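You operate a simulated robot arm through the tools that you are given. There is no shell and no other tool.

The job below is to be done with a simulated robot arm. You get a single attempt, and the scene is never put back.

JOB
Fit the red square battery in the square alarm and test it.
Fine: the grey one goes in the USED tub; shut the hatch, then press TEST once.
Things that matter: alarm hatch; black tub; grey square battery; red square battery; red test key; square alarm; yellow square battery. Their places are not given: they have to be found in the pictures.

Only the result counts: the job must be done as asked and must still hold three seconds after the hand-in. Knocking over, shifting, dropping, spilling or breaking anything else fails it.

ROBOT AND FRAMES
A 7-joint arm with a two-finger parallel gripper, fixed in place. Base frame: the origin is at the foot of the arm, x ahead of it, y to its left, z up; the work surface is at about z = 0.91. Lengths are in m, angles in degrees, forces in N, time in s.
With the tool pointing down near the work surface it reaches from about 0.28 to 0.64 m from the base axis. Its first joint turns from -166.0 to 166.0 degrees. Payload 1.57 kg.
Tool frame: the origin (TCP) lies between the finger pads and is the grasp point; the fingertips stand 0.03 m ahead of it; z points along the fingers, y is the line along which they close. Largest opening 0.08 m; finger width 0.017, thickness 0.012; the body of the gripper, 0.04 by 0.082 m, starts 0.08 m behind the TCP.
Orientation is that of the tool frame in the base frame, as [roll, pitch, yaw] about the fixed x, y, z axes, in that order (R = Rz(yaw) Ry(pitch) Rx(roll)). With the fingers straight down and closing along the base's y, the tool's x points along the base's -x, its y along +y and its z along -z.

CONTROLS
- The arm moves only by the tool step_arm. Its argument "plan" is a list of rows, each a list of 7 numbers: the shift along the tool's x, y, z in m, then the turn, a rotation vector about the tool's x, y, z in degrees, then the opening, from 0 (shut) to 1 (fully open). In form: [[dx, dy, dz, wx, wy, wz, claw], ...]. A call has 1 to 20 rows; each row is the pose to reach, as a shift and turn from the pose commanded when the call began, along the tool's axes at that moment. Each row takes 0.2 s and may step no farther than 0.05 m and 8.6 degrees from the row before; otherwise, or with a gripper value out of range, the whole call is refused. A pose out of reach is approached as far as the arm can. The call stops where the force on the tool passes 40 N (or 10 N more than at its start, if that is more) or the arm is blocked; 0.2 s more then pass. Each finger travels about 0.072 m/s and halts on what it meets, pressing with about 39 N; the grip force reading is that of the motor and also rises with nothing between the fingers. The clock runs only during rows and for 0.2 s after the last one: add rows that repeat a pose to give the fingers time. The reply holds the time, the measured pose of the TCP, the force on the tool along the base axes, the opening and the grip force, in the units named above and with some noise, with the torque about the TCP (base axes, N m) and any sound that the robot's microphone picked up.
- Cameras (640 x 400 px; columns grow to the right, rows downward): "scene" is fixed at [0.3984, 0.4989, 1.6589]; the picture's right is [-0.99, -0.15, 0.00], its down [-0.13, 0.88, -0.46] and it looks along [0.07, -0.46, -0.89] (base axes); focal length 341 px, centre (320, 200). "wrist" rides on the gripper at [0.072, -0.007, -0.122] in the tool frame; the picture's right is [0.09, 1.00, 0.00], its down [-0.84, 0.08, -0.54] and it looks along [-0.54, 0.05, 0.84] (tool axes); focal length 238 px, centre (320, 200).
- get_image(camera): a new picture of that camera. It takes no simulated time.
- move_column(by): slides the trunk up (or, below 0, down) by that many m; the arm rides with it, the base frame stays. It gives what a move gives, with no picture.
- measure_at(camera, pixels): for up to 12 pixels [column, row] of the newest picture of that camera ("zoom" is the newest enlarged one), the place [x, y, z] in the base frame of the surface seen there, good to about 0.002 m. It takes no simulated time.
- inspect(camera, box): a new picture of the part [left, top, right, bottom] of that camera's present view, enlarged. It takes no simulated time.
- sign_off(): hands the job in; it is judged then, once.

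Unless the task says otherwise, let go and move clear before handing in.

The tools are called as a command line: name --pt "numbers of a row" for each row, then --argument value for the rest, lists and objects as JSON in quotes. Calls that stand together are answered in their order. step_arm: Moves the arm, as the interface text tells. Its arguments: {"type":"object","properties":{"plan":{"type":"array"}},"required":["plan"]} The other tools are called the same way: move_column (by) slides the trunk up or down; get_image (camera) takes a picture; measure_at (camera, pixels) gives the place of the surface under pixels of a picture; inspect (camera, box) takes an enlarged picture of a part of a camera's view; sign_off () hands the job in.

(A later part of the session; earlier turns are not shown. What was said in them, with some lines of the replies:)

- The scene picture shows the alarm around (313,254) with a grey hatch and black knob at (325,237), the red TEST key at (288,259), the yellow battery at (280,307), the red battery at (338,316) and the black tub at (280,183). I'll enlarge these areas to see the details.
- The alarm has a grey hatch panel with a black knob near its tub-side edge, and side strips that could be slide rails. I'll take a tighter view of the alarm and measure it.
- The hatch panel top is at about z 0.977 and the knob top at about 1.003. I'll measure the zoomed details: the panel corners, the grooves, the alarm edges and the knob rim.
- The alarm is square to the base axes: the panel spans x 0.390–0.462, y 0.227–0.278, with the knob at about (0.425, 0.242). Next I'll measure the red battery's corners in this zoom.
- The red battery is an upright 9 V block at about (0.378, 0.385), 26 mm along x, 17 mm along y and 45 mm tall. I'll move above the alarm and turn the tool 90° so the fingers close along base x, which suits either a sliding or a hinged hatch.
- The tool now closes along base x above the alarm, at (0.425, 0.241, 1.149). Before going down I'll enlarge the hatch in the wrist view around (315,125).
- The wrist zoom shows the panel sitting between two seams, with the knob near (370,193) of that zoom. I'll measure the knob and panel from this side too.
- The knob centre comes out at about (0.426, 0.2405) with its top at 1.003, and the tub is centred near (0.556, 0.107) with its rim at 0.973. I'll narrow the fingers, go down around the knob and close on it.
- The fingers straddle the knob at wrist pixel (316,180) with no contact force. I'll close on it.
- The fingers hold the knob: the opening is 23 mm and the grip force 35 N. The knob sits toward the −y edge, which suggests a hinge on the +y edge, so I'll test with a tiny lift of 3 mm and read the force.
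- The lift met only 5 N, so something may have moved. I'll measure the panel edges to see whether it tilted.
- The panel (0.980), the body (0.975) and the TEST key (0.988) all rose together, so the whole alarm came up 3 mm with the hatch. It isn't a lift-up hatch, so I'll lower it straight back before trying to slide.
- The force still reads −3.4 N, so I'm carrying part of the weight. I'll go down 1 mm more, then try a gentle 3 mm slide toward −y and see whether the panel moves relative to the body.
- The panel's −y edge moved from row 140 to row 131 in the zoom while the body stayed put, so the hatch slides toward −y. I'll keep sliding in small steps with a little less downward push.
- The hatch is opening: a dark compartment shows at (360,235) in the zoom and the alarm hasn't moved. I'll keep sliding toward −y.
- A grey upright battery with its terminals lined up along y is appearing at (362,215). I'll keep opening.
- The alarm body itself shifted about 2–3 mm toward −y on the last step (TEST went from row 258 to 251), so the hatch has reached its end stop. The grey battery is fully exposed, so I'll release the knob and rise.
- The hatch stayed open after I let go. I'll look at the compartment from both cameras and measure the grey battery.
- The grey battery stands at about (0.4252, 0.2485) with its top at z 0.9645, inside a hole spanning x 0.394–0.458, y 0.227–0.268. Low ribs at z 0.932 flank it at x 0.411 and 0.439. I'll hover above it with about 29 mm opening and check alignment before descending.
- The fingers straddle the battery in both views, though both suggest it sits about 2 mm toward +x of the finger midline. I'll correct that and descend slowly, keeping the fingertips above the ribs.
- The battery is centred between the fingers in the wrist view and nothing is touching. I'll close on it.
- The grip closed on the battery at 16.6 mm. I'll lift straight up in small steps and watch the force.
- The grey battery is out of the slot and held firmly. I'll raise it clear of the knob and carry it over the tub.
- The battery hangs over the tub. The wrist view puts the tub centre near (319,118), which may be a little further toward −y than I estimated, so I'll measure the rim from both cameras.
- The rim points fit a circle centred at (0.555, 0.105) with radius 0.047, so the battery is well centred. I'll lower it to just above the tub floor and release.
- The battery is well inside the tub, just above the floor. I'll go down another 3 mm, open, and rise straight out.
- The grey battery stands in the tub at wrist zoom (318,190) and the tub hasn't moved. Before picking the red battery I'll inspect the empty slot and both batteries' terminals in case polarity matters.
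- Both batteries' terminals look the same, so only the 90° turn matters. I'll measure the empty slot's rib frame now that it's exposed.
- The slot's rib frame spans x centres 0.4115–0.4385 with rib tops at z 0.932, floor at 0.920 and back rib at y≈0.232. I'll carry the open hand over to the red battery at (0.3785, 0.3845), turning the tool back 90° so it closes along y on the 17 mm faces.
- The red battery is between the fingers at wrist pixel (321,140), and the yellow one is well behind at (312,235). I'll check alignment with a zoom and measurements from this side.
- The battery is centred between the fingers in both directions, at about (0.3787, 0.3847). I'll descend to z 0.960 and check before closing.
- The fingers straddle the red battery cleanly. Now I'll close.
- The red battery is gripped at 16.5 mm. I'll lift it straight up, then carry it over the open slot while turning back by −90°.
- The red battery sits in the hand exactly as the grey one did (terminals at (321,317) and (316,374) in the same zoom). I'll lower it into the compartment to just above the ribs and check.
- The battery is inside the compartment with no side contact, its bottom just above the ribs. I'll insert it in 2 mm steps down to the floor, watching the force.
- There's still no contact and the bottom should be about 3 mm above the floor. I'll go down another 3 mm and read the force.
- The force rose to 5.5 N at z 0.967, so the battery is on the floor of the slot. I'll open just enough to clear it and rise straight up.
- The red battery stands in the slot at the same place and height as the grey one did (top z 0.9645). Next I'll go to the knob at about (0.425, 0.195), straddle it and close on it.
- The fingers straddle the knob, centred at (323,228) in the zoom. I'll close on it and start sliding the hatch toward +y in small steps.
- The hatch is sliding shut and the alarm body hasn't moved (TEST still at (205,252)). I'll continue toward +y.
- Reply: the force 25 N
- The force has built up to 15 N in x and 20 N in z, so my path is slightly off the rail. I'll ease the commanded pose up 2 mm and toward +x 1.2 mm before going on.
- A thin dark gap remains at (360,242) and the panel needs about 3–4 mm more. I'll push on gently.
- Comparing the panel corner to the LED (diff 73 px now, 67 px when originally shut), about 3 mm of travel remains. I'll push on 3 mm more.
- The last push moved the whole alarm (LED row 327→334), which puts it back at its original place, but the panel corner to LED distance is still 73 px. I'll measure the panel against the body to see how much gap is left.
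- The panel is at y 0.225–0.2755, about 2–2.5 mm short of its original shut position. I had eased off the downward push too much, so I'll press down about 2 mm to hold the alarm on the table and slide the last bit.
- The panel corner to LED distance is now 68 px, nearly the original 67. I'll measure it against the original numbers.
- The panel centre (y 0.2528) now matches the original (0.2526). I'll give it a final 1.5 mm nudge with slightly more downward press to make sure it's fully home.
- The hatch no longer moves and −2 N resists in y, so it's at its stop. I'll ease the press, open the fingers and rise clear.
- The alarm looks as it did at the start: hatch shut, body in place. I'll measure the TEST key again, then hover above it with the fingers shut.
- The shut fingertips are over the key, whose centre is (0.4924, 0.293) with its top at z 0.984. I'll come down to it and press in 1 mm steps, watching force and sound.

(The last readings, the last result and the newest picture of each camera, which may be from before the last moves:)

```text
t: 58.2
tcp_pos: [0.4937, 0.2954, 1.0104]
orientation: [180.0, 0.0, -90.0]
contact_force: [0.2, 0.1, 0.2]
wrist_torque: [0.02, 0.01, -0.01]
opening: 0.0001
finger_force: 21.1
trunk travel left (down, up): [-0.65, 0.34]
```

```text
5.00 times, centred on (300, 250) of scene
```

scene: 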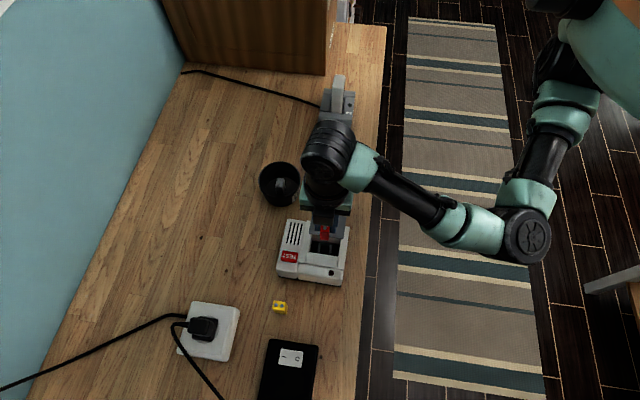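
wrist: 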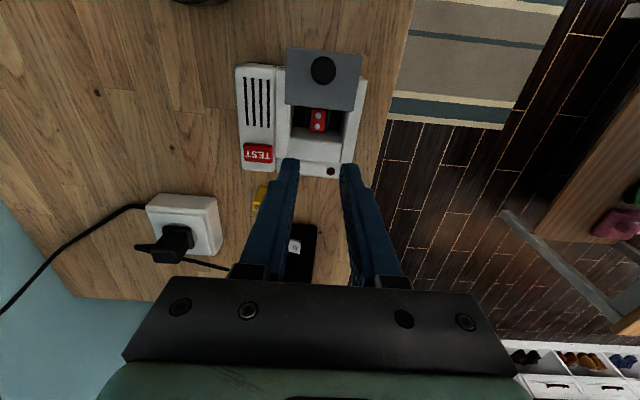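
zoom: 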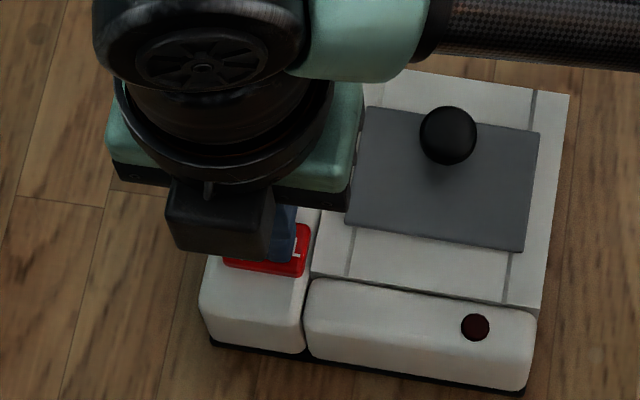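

There's no contact force yet at z 1.010. I'll keep going down 1 mm at a time.

step_arm --pt "0 0 0.001 0 0 0 0" --pt "0 0 0.002 0 0 0 0" --pt "0 0 0.003 0 0 0 0"

inspect --camera "wrist" --box '[220, 90, 420, 240]'

```text
t: 59.0
tcp_pos: [0.4935, 0.2955, 1.0075]
orientation: [-179.9, 0.0, -90.0]
contact_force: [0.9, 2.0, 3.5]
wrist_torque: [0.04, -0.02, 0.03]
opening: 0.0
finger_force: 21.2
trunk travel left (down, up): [-0.65, 0.34]
heard: click
```

```text
2.67 times, centred on (320, 165) of wrist
```

zoom: 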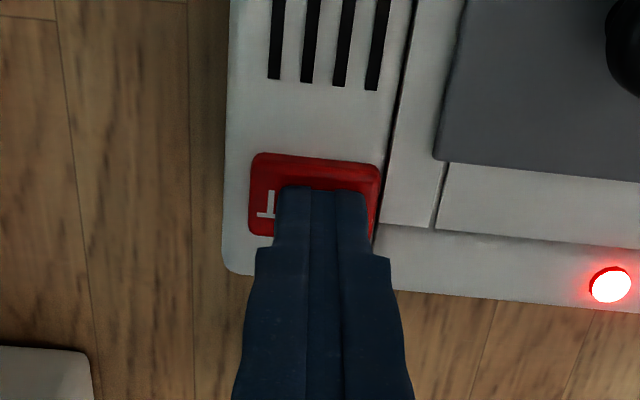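

The microphone heard a click and the LED lit red at (610,285), so the test registered. I'll lift straight off so the key is pressed only once, and move clear.

step_arm --pt "0 0 -0.015 0 0 0 0" --pt "0 0 -0.045 0 0 0 0" --pt "0 0 -0.085 0 0 0 0" --pt "0 0 -0.125 0 0 0 0" --pt "0 0 -0.165 0 0 0 0" --pt "0 0 -0.165 0 0 0 0"

get_image --camera "scene"

inspect --camera "wrist" --box '[220, 50, 440, 220]'

inspect --camera "scene" --box '[255, 160, 355, 330]'

```text
t: 60.4
tcp_pos: [0.4924, 0.2962, 1.1735]
orientation: [180.0, 0.0, -90.0]
contact_force: [0.6, 0.5, -0.1]
wrist_torque: [0.01, -0.02, 0.02]
opening: 0.0001
finger_force: 21.2
trunk travel left (down, up): [-0.65, 0.34]
```

```text
taken
```

scene: 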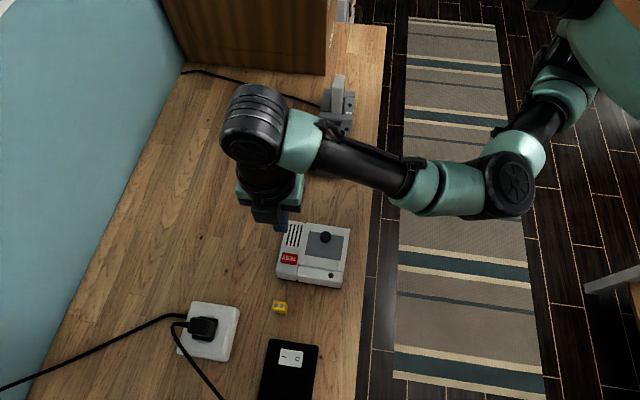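

```text
2.35 times, centred on (330, 135) of wrist
```

zoom: 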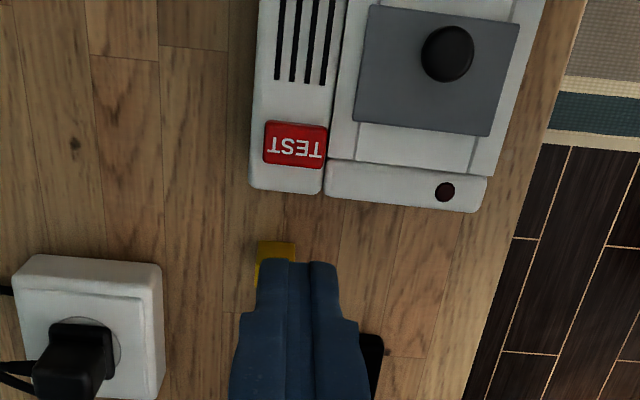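

```text
2.35 times, centred on (305, 245) of scene
```

zoom: 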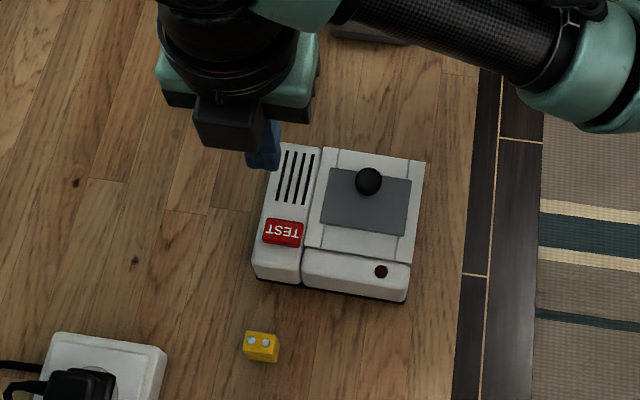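

The key sprang back, the LED was lit only during the press, and the hatch is still shut. The hand hides the tub from the scene camera, so I'll move it up and aside for a final check.

step_arm --pt "-0.02 0.02 -0.02 0 0 0 0" --pt "-0.04 0.04 -0.04 0 0 0 0" --pt "-0.06 0.06 -0.05 0 0 0 0" --pt "-0.08 0.08 -0.06 0 0 0 0" --pt "-0.1 0.1 -0.06 0 0 0 0" --pt "-0.1 0.1 -0.06 0 0 0 0"

get_image --camera "scene"

inspect --camera "scene" --box '[250, 150, 330, 220]'

get_image --camera "wrist"

```text
t: 61.8
tcp_pos: [0.3936, 0.3933, 1.2328]
orientation: [180.0, 0.0, -89.9]
contact_force: [0.7, 0.5, -0.3]
wrist_torque: [0.02, -0.02, -0.01]
opening: 0.0
finger_force: 21.1
trunk travel left (down, up): [-0.65, 0.34]
```

```text
taken
```

scene: 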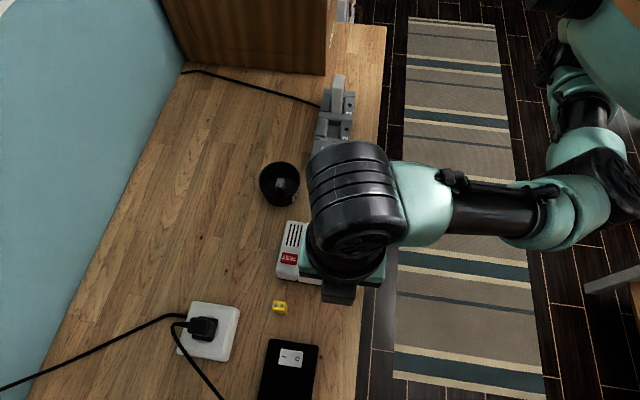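

```text
5.71 times, centred on (290, 185) of scene
```

zoom: 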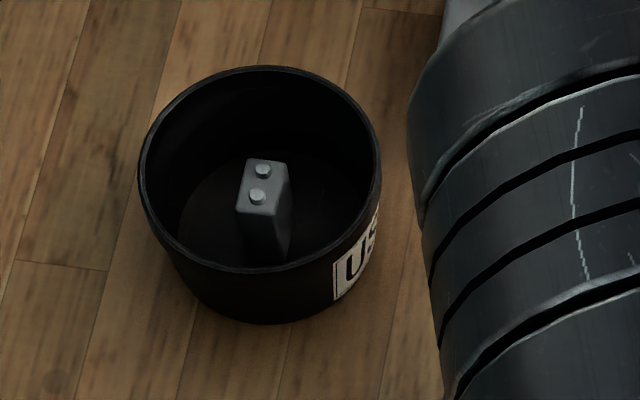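

```text
taken
```

wrist: 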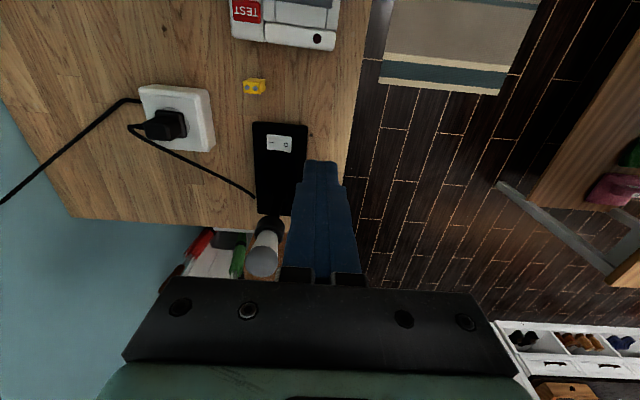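

The grey battery stands in the USED tub, the yellow battery is untouched at (279,308), and the last view of the alarm showed the hatch shut after one TEST press that lit the LED. The arm is clear and holds nothing, so I'm handing in.

sign_off

```text
The job is handed in.
```

The red battery is in the square alarm, and the alarm passed its test. I pressed TEST once: there was a click, and the red light came on during the press.

- **Grey battery:** it's standing upright in the USED tub.
- **Hatch:** it's slid shut as far as it goes, within about half a millimetre of where it started.
- **Alarm:** early on I lifted it about 3 mm while working out how the hatch opens. It also slid about 3 mm when the hatch reached its stop. It ended up within about 1 mm of its original place, turned by maybe a degree.
- **Everything else:** the yellow battery and the tub look to be where they started, and the arm is clear and holding nothing.
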